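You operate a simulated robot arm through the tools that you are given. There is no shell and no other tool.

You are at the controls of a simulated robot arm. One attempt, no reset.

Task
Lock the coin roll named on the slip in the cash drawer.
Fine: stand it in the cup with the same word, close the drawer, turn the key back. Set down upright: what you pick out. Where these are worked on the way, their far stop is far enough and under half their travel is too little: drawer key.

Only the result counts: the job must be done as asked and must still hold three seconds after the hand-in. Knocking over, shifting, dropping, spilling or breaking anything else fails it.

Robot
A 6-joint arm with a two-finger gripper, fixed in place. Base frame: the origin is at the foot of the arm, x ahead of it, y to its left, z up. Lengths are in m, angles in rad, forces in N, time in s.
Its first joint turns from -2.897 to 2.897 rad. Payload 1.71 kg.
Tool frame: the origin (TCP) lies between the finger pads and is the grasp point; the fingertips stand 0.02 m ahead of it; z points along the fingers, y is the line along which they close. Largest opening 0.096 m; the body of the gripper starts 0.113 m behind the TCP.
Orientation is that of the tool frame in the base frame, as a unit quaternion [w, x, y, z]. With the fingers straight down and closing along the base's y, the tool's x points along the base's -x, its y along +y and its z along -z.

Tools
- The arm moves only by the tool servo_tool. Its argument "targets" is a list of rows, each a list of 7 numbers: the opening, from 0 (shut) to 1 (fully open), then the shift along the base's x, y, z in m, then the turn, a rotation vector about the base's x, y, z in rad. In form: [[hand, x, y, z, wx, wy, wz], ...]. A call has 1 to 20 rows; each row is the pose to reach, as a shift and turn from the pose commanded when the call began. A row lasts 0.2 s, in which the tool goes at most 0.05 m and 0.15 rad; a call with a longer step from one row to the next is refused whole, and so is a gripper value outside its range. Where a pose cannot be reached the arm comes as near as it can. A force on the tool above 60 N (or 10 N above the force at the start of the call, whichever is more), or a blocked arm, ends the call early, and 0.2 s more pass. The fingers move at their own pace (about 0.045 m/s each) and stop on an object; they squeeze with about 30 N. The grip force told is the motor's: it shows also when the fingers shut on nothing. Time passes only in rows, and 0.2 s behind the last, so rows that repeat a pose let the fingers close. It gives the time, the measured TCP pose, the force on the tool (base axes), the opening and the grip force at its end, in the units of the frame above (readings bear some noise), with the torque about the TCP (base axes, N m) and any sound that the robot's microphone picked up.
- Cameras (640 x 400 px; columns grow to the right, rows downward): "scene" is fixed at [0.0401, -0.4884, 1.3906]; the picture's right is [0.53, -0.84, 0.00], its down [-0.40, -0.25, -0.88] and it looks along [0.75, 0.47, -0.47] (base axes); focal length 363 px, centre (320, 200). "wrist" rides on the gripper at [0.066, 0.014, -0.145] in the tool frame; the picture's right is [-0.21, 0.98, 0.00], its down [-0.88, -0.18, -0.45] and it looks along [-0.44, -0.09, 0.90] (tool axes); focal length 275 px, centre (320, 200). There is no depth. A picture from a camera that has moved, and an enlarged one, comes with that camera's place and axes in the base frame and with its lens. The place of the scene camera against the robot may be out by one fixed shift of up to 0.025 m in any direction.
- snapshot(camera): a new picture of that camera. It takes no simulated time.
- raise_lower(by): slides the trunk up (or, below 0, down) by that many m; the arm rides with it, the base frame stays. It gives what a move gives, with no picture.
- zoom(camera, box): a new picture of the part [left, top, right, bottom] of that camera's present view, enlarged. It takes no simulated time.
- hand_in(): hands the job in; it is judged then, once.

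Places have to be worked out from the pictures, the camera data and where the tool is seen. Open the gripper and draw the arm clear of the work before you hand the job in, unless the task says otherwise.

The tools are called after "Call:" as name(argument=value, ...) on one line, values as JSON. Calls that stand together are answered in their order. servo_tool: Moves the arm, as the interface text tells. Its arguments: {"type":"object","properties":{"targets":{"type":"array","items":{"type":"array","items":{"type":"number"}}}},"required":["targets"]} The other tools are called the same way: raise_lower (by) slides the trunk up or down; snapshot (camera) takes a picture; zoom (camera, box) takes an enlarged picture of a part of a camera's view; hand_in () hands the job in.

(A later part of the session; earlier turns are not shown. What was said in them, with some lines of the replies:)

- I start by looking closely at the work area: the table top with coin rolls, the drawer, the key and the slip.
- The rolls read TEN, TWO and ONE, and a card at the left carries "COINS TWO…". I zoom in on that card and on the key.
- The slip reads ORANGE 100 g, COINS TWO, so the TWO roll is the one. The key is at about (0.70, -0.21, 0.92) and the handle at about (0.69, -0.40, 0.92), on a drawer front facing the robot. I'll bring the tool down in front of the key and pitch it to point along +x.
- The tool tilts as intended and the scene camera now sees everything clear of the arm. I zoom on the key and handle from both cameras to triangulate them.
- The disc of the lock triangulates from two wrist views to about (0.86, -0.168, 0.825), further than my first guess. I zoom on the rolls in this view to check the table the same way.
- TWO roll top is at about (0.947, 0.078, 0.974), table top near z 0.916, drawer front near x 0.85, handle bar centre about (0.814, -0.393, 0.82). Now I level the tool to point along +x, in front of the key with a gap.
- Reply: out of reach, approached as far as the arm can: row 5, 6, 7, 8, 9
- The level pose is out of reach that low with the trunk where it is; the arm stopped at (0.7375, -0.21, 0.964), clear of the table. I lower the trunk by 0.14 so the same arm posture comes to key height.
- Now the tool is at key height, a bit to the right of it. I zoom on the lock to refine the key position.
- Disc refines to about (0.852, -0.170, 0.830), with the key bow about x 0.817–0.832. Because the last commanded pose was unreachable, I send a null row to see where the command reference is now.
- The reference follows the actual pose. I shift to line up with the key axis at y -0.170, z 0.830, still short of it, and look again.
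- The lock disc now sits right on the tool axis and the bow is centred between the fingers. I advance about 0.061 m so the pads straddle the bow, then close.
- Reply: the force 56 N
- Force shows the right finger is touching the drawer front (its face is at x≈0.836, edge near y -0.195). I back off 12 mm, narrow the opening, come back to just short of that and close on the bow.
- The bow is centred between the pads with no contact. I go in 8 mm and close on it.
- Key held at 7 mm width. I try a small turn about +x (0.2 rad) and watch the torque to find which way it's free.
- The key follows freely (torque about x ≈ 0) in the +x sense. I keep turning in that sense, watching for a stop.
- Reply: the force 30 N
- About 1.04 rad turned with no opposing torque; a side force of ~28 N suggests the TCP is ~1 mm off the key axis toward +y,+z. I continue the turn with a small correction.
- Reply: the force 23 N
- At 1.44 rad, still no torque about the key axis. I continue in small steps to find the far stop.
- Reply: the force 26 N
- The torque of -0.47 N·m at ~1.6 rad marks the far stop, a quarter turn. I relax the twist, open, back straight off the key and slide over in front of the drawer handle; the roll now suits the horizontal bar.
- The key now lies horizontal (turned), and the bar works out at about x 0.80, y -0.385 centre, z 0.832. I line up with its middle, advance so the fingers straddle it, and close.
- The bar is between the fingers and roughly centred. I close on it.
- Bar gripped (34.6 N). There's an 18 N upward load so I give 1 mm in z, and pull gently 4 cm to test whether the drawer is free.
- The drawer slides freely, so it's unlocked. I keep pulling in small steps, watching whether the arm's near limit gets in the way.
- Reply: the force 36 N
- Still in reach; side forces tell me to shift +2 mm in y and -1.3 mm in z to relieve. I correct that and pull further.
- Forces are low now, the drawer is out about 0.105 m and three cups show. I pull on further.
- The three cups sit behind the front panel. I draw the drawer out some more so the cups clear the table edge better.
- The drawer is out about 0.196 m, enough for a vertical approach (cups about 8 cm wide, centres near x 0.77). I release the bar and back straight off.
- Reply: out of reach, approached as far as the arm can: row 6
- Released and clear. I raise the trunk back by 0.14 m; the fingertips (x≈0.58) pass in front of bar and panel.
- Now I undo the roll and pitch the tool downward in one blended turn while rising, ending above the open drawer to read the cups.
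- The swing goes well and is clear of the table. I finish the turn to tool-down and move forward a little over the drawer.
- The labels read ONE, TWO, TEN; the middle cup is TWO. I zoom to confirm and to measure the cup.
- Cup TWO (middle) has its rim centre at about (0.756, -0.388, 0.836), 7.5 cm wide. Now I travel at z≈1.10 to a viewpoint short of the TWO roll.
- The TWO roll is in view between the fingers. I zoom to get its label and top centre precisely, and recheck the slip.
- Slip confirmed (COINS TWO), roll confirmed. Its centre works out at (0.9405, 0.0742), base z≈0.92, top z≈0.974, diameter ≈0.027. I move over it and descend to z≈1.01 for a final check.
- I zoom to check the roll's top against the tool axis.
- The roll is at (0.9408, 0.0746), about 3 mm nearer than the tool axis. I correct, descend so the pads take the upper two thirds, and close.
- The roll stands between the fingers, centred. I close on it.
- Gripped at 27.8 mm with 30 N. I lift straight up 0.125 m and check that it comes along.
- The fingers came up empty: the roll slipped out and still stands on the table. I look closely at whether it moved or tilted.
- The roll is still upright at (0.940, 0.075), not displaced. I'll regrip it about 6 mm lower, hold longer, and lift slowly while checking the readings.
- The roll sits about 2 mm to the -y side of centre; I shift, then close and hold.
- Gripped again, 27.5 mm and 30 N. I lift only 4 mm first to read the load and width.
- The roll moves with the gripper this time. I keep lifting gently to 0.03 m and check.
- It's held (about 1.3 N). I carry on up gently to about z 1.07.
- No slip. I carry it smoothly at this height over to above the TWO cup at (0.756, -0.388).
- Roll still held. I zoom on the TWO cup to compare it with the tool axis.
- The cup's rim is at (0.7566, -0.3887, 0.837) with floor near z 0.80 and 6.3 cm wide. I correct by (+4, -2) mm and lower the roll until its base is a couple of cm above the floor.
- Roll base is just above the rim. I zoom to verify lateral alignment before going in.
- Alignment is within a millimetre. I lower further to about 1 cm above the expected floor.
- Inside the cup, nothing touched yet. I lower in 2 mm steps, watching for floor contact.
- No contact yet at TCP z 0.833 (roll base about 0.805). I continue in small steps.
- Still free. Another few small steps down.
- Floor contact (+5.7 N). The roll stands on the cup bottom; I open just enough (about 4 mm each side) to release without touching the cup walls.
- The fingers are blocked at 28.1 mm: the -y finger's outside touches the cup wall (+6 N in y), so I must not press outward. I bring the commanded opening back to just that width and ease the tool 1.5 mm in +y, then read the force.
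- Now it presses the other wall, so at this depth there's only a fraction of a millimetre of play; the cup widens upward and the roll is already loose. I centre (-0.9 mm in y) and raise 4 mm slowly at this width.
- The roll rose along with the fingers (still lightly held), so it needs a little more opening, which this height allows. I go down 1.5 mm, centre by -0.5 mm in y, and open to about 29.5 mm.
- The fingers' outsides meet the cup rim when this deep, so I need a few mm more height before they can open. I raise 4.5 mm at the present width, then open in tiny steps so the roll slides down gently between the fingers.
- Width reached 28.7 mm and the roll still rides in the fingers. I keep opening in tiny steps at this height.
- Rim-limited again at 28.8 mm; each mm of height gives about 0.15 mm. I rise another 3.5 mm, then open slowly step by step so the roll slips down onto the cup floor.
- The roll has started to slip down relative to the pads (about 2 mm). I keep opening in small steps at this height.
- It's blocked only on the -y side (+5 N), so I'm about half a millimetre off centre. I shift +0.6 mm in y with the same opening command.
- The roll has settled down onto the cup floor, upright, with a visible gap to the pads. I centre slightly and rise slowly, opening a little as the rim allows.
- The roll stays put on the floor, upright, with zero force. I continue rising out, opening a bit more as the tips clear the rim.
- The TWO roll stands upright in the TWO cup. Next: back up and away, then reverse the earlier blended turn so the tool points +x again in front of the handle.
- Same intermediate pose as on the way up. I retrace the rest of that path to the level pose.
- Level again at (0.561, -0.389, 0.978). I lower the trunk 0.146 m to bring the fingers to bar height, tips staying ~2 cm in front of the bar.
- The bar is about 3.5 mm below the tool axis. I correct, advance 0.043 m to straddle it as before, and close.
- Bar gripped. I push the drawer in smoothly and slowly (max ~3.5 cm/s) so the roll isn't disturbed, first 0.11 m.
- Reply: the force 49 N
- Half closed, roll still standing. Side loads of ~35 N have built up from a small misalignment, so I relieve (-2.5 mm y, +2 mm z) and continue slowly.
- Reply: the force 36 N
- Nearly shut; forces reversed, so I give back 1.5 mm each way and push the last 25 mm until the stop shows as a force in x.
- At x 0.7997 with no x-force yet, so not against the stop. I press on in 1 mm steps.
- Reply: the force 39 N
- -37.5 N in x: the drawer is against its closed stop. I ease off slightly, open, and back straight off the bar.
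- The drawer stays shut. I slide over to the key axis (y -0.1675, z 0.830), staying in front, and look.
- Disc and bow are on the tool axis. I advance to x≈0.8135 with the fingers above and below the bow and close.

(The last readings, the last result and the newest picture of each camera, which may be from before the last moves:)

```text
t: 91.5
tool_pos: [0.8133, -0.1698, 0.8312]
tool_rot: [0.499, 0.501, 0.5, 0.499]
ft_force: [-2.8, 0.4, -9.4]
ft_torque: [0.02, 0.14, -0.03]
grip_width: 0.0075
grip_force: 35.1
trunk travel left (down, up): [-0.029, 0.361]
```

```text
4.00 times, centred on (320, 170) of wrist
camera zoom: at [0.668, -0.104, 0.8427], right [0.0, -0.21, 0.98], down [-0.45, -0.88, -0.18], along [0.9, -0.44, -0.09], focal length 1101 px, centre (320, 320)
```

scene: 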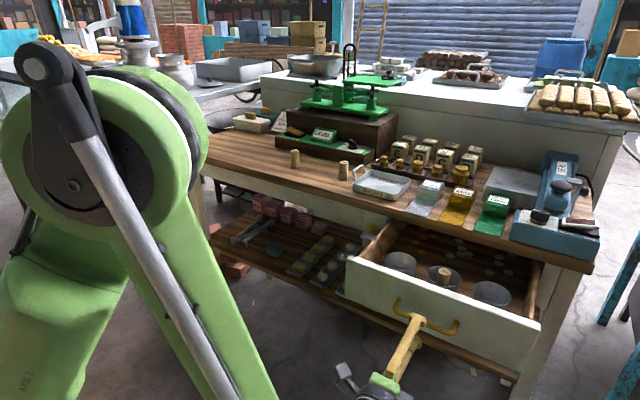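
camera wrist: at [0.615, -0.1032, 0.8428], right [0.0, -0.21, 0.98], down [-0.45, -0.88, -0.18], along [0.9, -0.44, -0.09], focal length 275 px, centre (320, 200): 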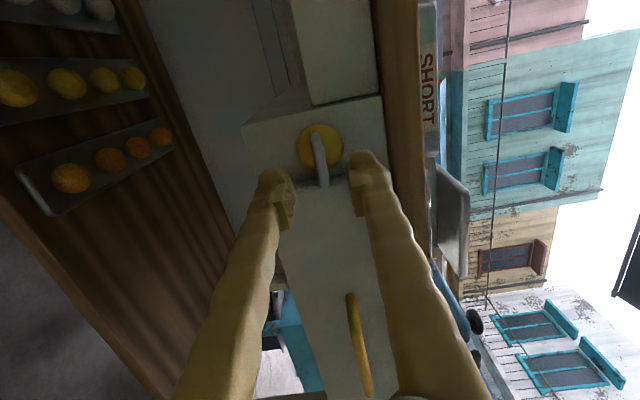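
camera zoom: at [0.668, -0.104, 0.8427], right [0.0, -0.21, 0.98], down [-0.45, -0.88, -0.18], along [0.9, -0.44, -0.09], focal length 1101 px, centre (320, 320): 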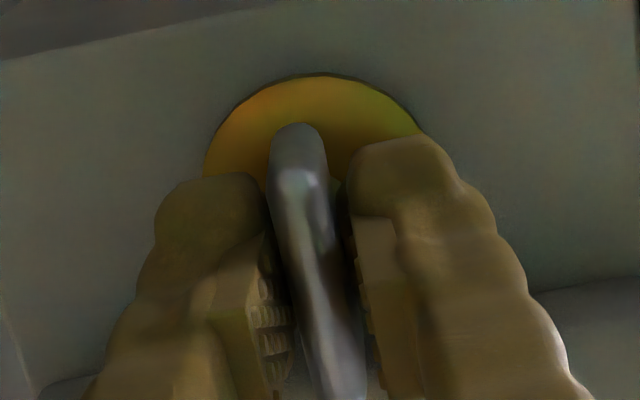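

Key bow held. I turn it back about -x in steps, first ~0.84 rad, checking side forces.

Call:
servo_tool(targets=[[0, 0, 0, -0.0006, 0, 0, 0], [0, 0, 0, -0.0006, -0.1, 0, 0], [0, 0, 0, -0.0006, -0.2, 0, 0], [0, 0, 0, -0.0006, -0.3, 0, 0], [0, 0, 0, -0.0006, -0.4, 0, 0], [0, 0, 0, -0.0006, -0.5, 0, 0], [0, 0, 0, -0.0006, -0.6, 0, 0]])

Call:
zoom(camera="scene", box=[320, 195, 440, 270])

```text
t: 93.1
tool_pos: [0.8125, -0.1688, 0.8305]
tool_rot: [0.626, 0.33, 0.626, 0.329]
ft_force: [21.9, -6.2, 23.9]
ft_torque: [0.0, -0.25, -0.03]
grip_width: 0.0071
grip_force: 35.2
trunk travel left (down, up): [-0.029, 0.361]
```

```text
5.33 times, centred on (380, 232) of scene
camera zoom: at [0.0401, -0.4884, 1.3906], right [0.53, -0.84, 0.0], down [-0.4, -0.25, -0.88], along [0.75, 0.47, -0.47], focal length 1935 px, centre (0, 27)
```

zoom: 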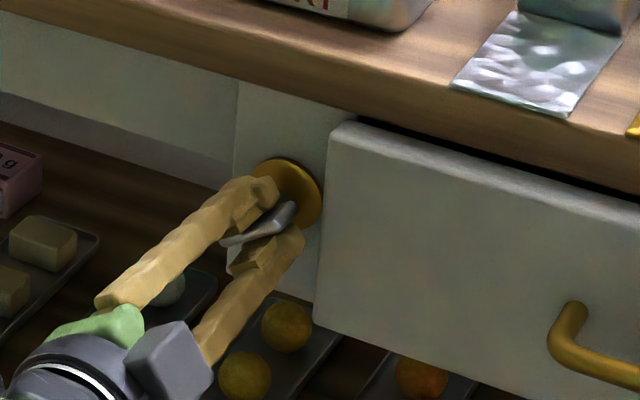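

The key turns back freely (0 torque). I relieve the side force a little and turn on.

Call:
servo_tool(targets=[[0, 0.001, -0.0003, 0.0012, 0, 0, 0], [0, 0.001, -0.0003, 0.0012, -0.1, 0, 0], [0, 0.001, -0.0003, 0.0012, -0.2, 0, 0], [0, 0.001, -0.0003, 0.0012, -0.3, 0, 0], [0, 0.001, -0.0003, 0.0012, -0.4, 0, 0], [0, 0.001, -0.0003, 0.0012, -0.5, 0, 0]])

```text
t: 94.5
tool_pos: [0.8132, -0.1701, 0.8321]
tool_rot: [0.687, 0.167, 0.688, 0.163]
ft_force: [-20.3, -5.3, -29.4]
ft_torque: [0.0, 0.36, -0.12]
grip_width: 0.0071
grip_force: 35.1
trunk travel left (down, up): [-0.029, 0.361]
```

About 0.47 rad remains. I undo the overcorrection and finish the turn to the stop.

Call:
servo_tool(targets=[[0, -0.0007, -0.0002, -0.0013, 0, 0, 0], [0, -0.0007, -0.0002, -0.0013, -0.1, 0, 0], [0, -0.0007, -0.0002, -0.0013, -0.2, 0, 0], [0, -0.0007, -0.0002, -0.0013, -0.3, 0, 0], [0, -0.0007, -0.0002, -0.0013, -0.4, 0, 0], [0, -0.0007, -0.0002, -0.0013, -0.47, 0, 0]])

```text
t: 95.9
tool_pos: [0.8132, -0.1691, 0.8298]
tool_rot: [0.707, -0.001, 0.707, 0.0]
ft_force: [19.9, -4.6, 20.9]
ft_torque: [0.02, -0.31, -0.09]
grip_width: 0.0071
grip_force: 34.8
trunk travel left (down, up): [-0.029, 0.361]
```

Back at the original angle with torque near zero. I turn slightly further to feel for the stop.

Call:
servo_tool(targets=[[0, 0.0005, -0.0002, 0.0008, 0, 0, 0], [0, 0.0005, -0.0002, 0.0008, -0.04, 0, 0], [0, 0.0005, -0.0002, 0.0008, -0.08, 0, 0]])

Call:
zoom(camera="wrist", box=[240, 120, 400, 220])

Call:
zoom(camera="scene", box=[320, 195, 440, 270])

```text
t: 96.7
tool_pos: [0.812, -0.1689, 0.8309]
tool_rot: [0.706, -0.028, 0.707, -0.029]
ft_force: [-7.4, 9.1, -14.1]
ft_torque: [0.51, 0.18, 0.13]
grip_width: 0.0079
grip_force: 35.3
trunk travel left (down, up): [-0.029, 0.361]
```

```text
4.00 times, centred on (320, 170) of wrist
camera zoom: at [0.6669, -0.1607, 0.7622], right [0.0, 0.99, 0.13], down [-0.44, -0.11, 0.89], along [0.9, -0.06, 0.44], focal length 1101 px, centre (320, 320)
```

zoom: 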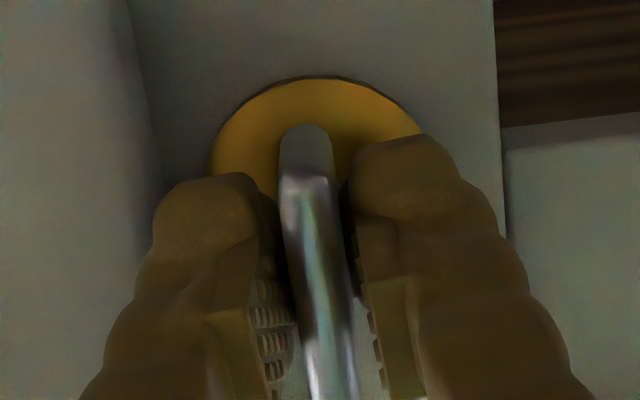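

```text
5.33 times, centred on (380, 232) of scene
camera zoom: at [0.0401, -0.4884, 1.3906], right [0.53, -0.84, 0.0], down [-0.4, -0.25, -0.88], along [0.75, 0.47, -0.47], focal length 1935 px, centre (0, 27)
```

zoom: 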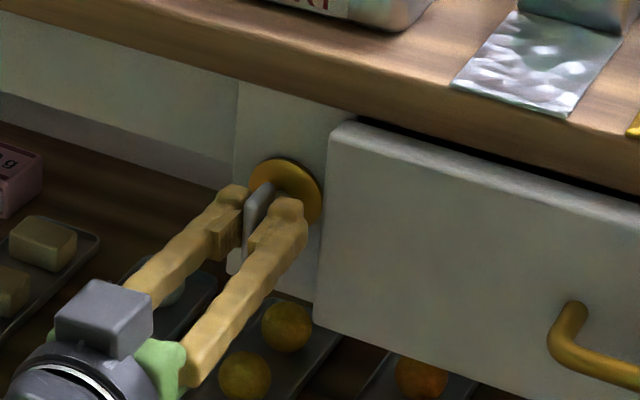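

A torque of +0.51 N·m: the key is back at its original stop. I undo the last twist so nothing drags, open modestly, and back straight out.

Call:
servo_tool(targets=[[0, 0, -0.0002, 0, 0.04, 0, 0], [0, 0, -0.0002, -0.0004, 0.07, 0, 0], [0.2, 0, -0.0002, -0.0004, 0.07, 0, 0], [0.24, 0, -0.0002, -0.0004, 0.07, 0, 0], [0.24, 0, -0.0002, -0.0004, 0.07, 0, 0], [0.24, -0.015, -0.0002, -0.0004, 0.07, 0, 0], [0.3, -0.04, -0.0002, -0.0004, 0.08, 0, 0], [0.4, -0.07, -0.0002, -0.0004, 0.08, 0, 0]])

Call:
snapshot(camera="wrist")

Call:
zoom(camera="wrist", box=[240, 90, 400, 190])

Call:
zoom(camera="scene", box=[320, 195, 440, 270])

```text
t: 98.5
tool_pos: [0.7434, -0.1681, 0.8299]
tool_rot: [0.707, 0.001, 0.707, -0.001]
ft_force: [0.2, 0.4, 0.1]
ft_torque: [0.04, -0.02, -0.02]
grip_width: 0.0386
grip_force: 0.1
trunk travel left (down, up): [-0.029, 0.361]
```

```text
taken
camera wrist: at [0.5982, -0.1543, 0.7629], right [0.0, 0.98, 0.21], down [-0.44, -0.18, 0.88], along [0.9, -0.09, 0.43], focal length 275 px, centre (320, 200)
```

wrist: 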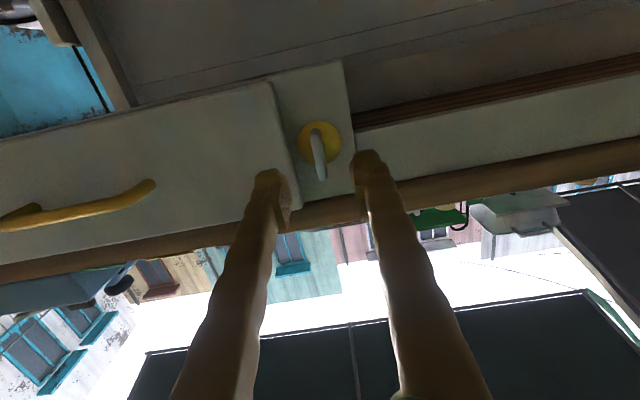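

```text
4.00 times, centred on (320, 140) of wrist
camera zoom: at [0.5982, -0.1543, 0.7629], right [0.0, 0.98, 0.21], down [-0.44, -0.18, 0.88], along [0.9, -0.09, 0.43], focal length 1101 px, centre (320, 440)
```

zoom: 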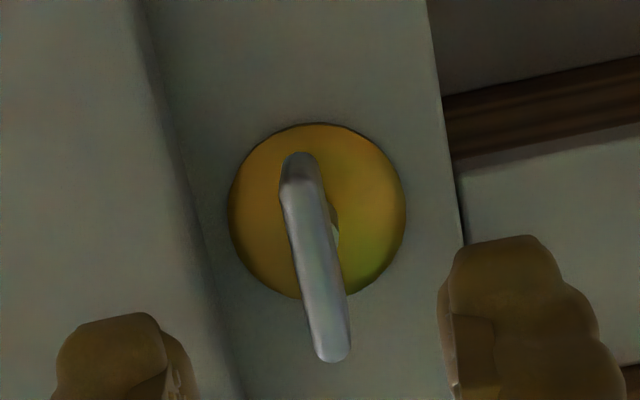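

```text
5.33 times, centred on (380, 232) of scene
camera zoom: at [0.0401, -0.4884, 1.3906], right [0.53, -0.84, 0.0], down [-0.4, -0.25, -0.88], along [0.75, 0.47, -0.47], focal length 1935 px, centre (0, 27)
```

zoom: 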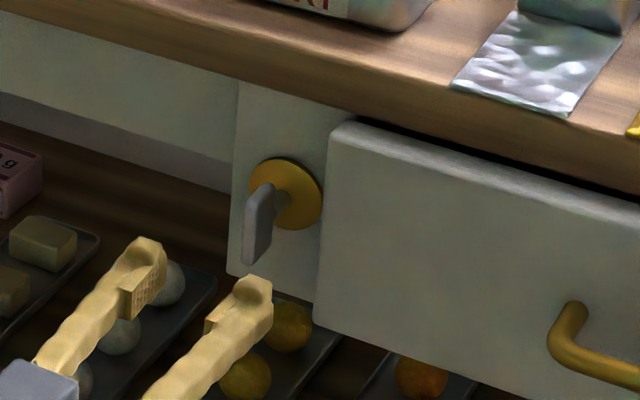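

The key is vertical again as at the start. I compare the drawer against its initial closed view and check the whole table.

Call:
zoom(camera="scene", box=[350, 200, 560, 330])

Call:
snapshot(camera="scene")

```text
3.05 times, centred on (455, 265) of scene
camera zoom: at [0.0401, -0.4884, 1.3906], right [0.53, -0.84, 0.0], down [-0.4, -0.25, -0.88], along [0.75, 0.47, -0.47], focal length 1106 px, centre (-91, 2)
```

zoom: 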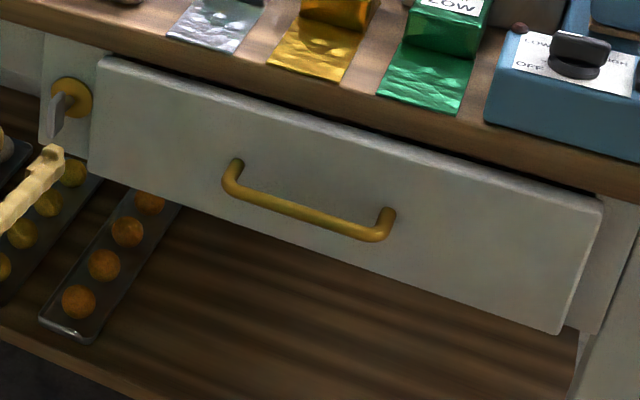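

```text
taken
```

scene: 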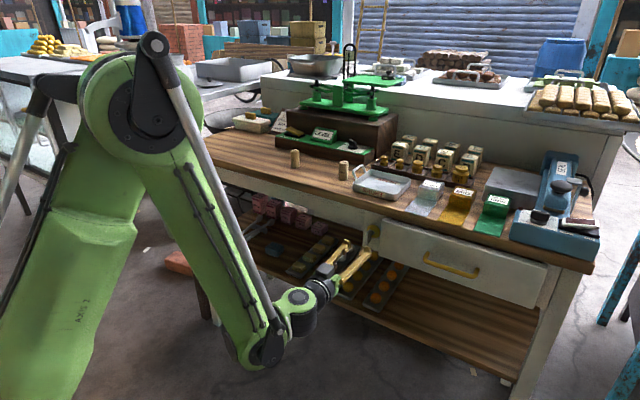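

The drawer and key match their initial positions exactly; the other rolls and items are untouched. I draw the arm back, then raise the trunk to be clear.

Call:
servo_tool(targets=[[0.5, -0.02, 0, 0, 0, 0, 0], [0.5, -0.05, 0, 0, 0, 0, 0], [0.5, -0.08, 0, 0, 0, 0, 0], [0.5, -0.11, 0, 0, 0, 0, 0], [0.5, -0.13, 0, 0, 0, 0, 0], [0.5, -0.13, 0, 0, 0, 0, 0]])

Call:
raise_lower(by=0.14)

Call:
snapshot(camera="scene")

Call:
zoom(camera="scene", box=[350, 200, 560, 330])

```text
t: 99.9
tool_pos: [0.6266, -0.1771, 0.8777]
tool_rot: [0.706, 0.0, 0.708, 0.0]
ft_force: [0.2, -0.7, -0.2]
ft_torque: [-0.02, -0.02, 0.0]
grip_width: 0.0481
grip_force: 0.1
out of reach, approached as far as the arm can: row 1, 2, 3, 4, 5, 6
trunk travel left (down, up): [-0.029, 0.361]
```

```text
t: 101.5
tool_pos: [0.6269, -0.176, 1.0178]
tool_rot: [0.707, 0.0, 0.708, 0.0]
ft_force: [0.2, 0.2, -0.1]
ft_torque: [0.01, -0.03, -0.02]
grip_width: 0.0482
grip_force: 0.1
trunk travel left (down, up): [-0.169, 0.221]
```

```text
taken
```

scene: 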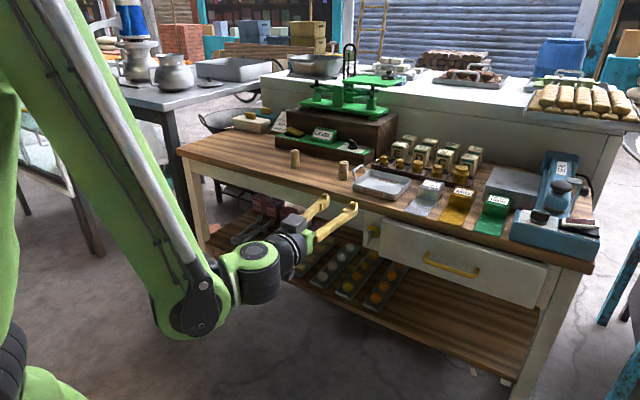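

```text
3.05 times, centred on (455, 265) of scene
camera zoom: at [0.0401, -0.4884, 1.3906], right [0.53, -0.84, 0.0], down [-0.4, -0.25, -0.88], along [0.75, 0.47, -0.47], focal length 1106 px, centre (-91, 2)
```

zoom: 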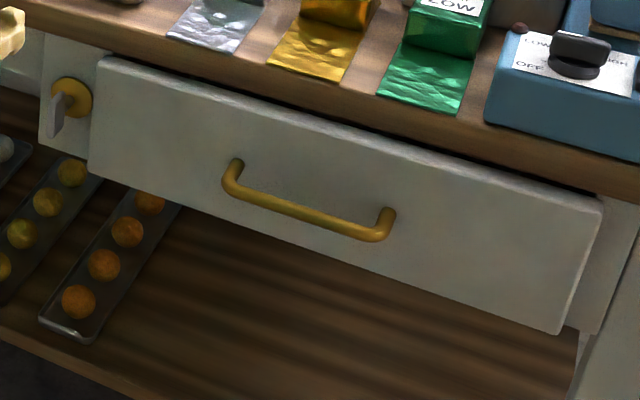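

The drawer is shut, the key is back at its stop, the gripper is open and the arm stands clear, with nothing else moved. I hand the job in.

Call:
hand_in()

```text
The job is handed in.
```

The slip read COINS TWO. The TWO coin roll is standing in the cup marked TWO, the drawer is shut and the key is turned back to its starting position. The job is handed in.

- **Roll:** My first grip slipped off when I lifted, and the roll stayed upright on the table. I gripped it lower and carried it over. In the cup it slid the last few millimetres out of the fingers rather than being set fully down. After I let go, the cameras showed it upright.
- **Drawer and key:** I pushed the drawer in slowly until it hit its stop. In the scene camera the drawer and key look the same as at the start. I did not tug the handle to check that the lock had caught. I also could not see the roll once the drawer was closed.
- **Other items:** While lining up on the key, one finger pressed the closed drawer front with about 55 N. While I was letting go of the roll, the fingers also pressed lightly on the inside of the TWO cup. I saw nothing else move.
- **Arm:** The gripper is open and the arm is drawn back, clear of the table.
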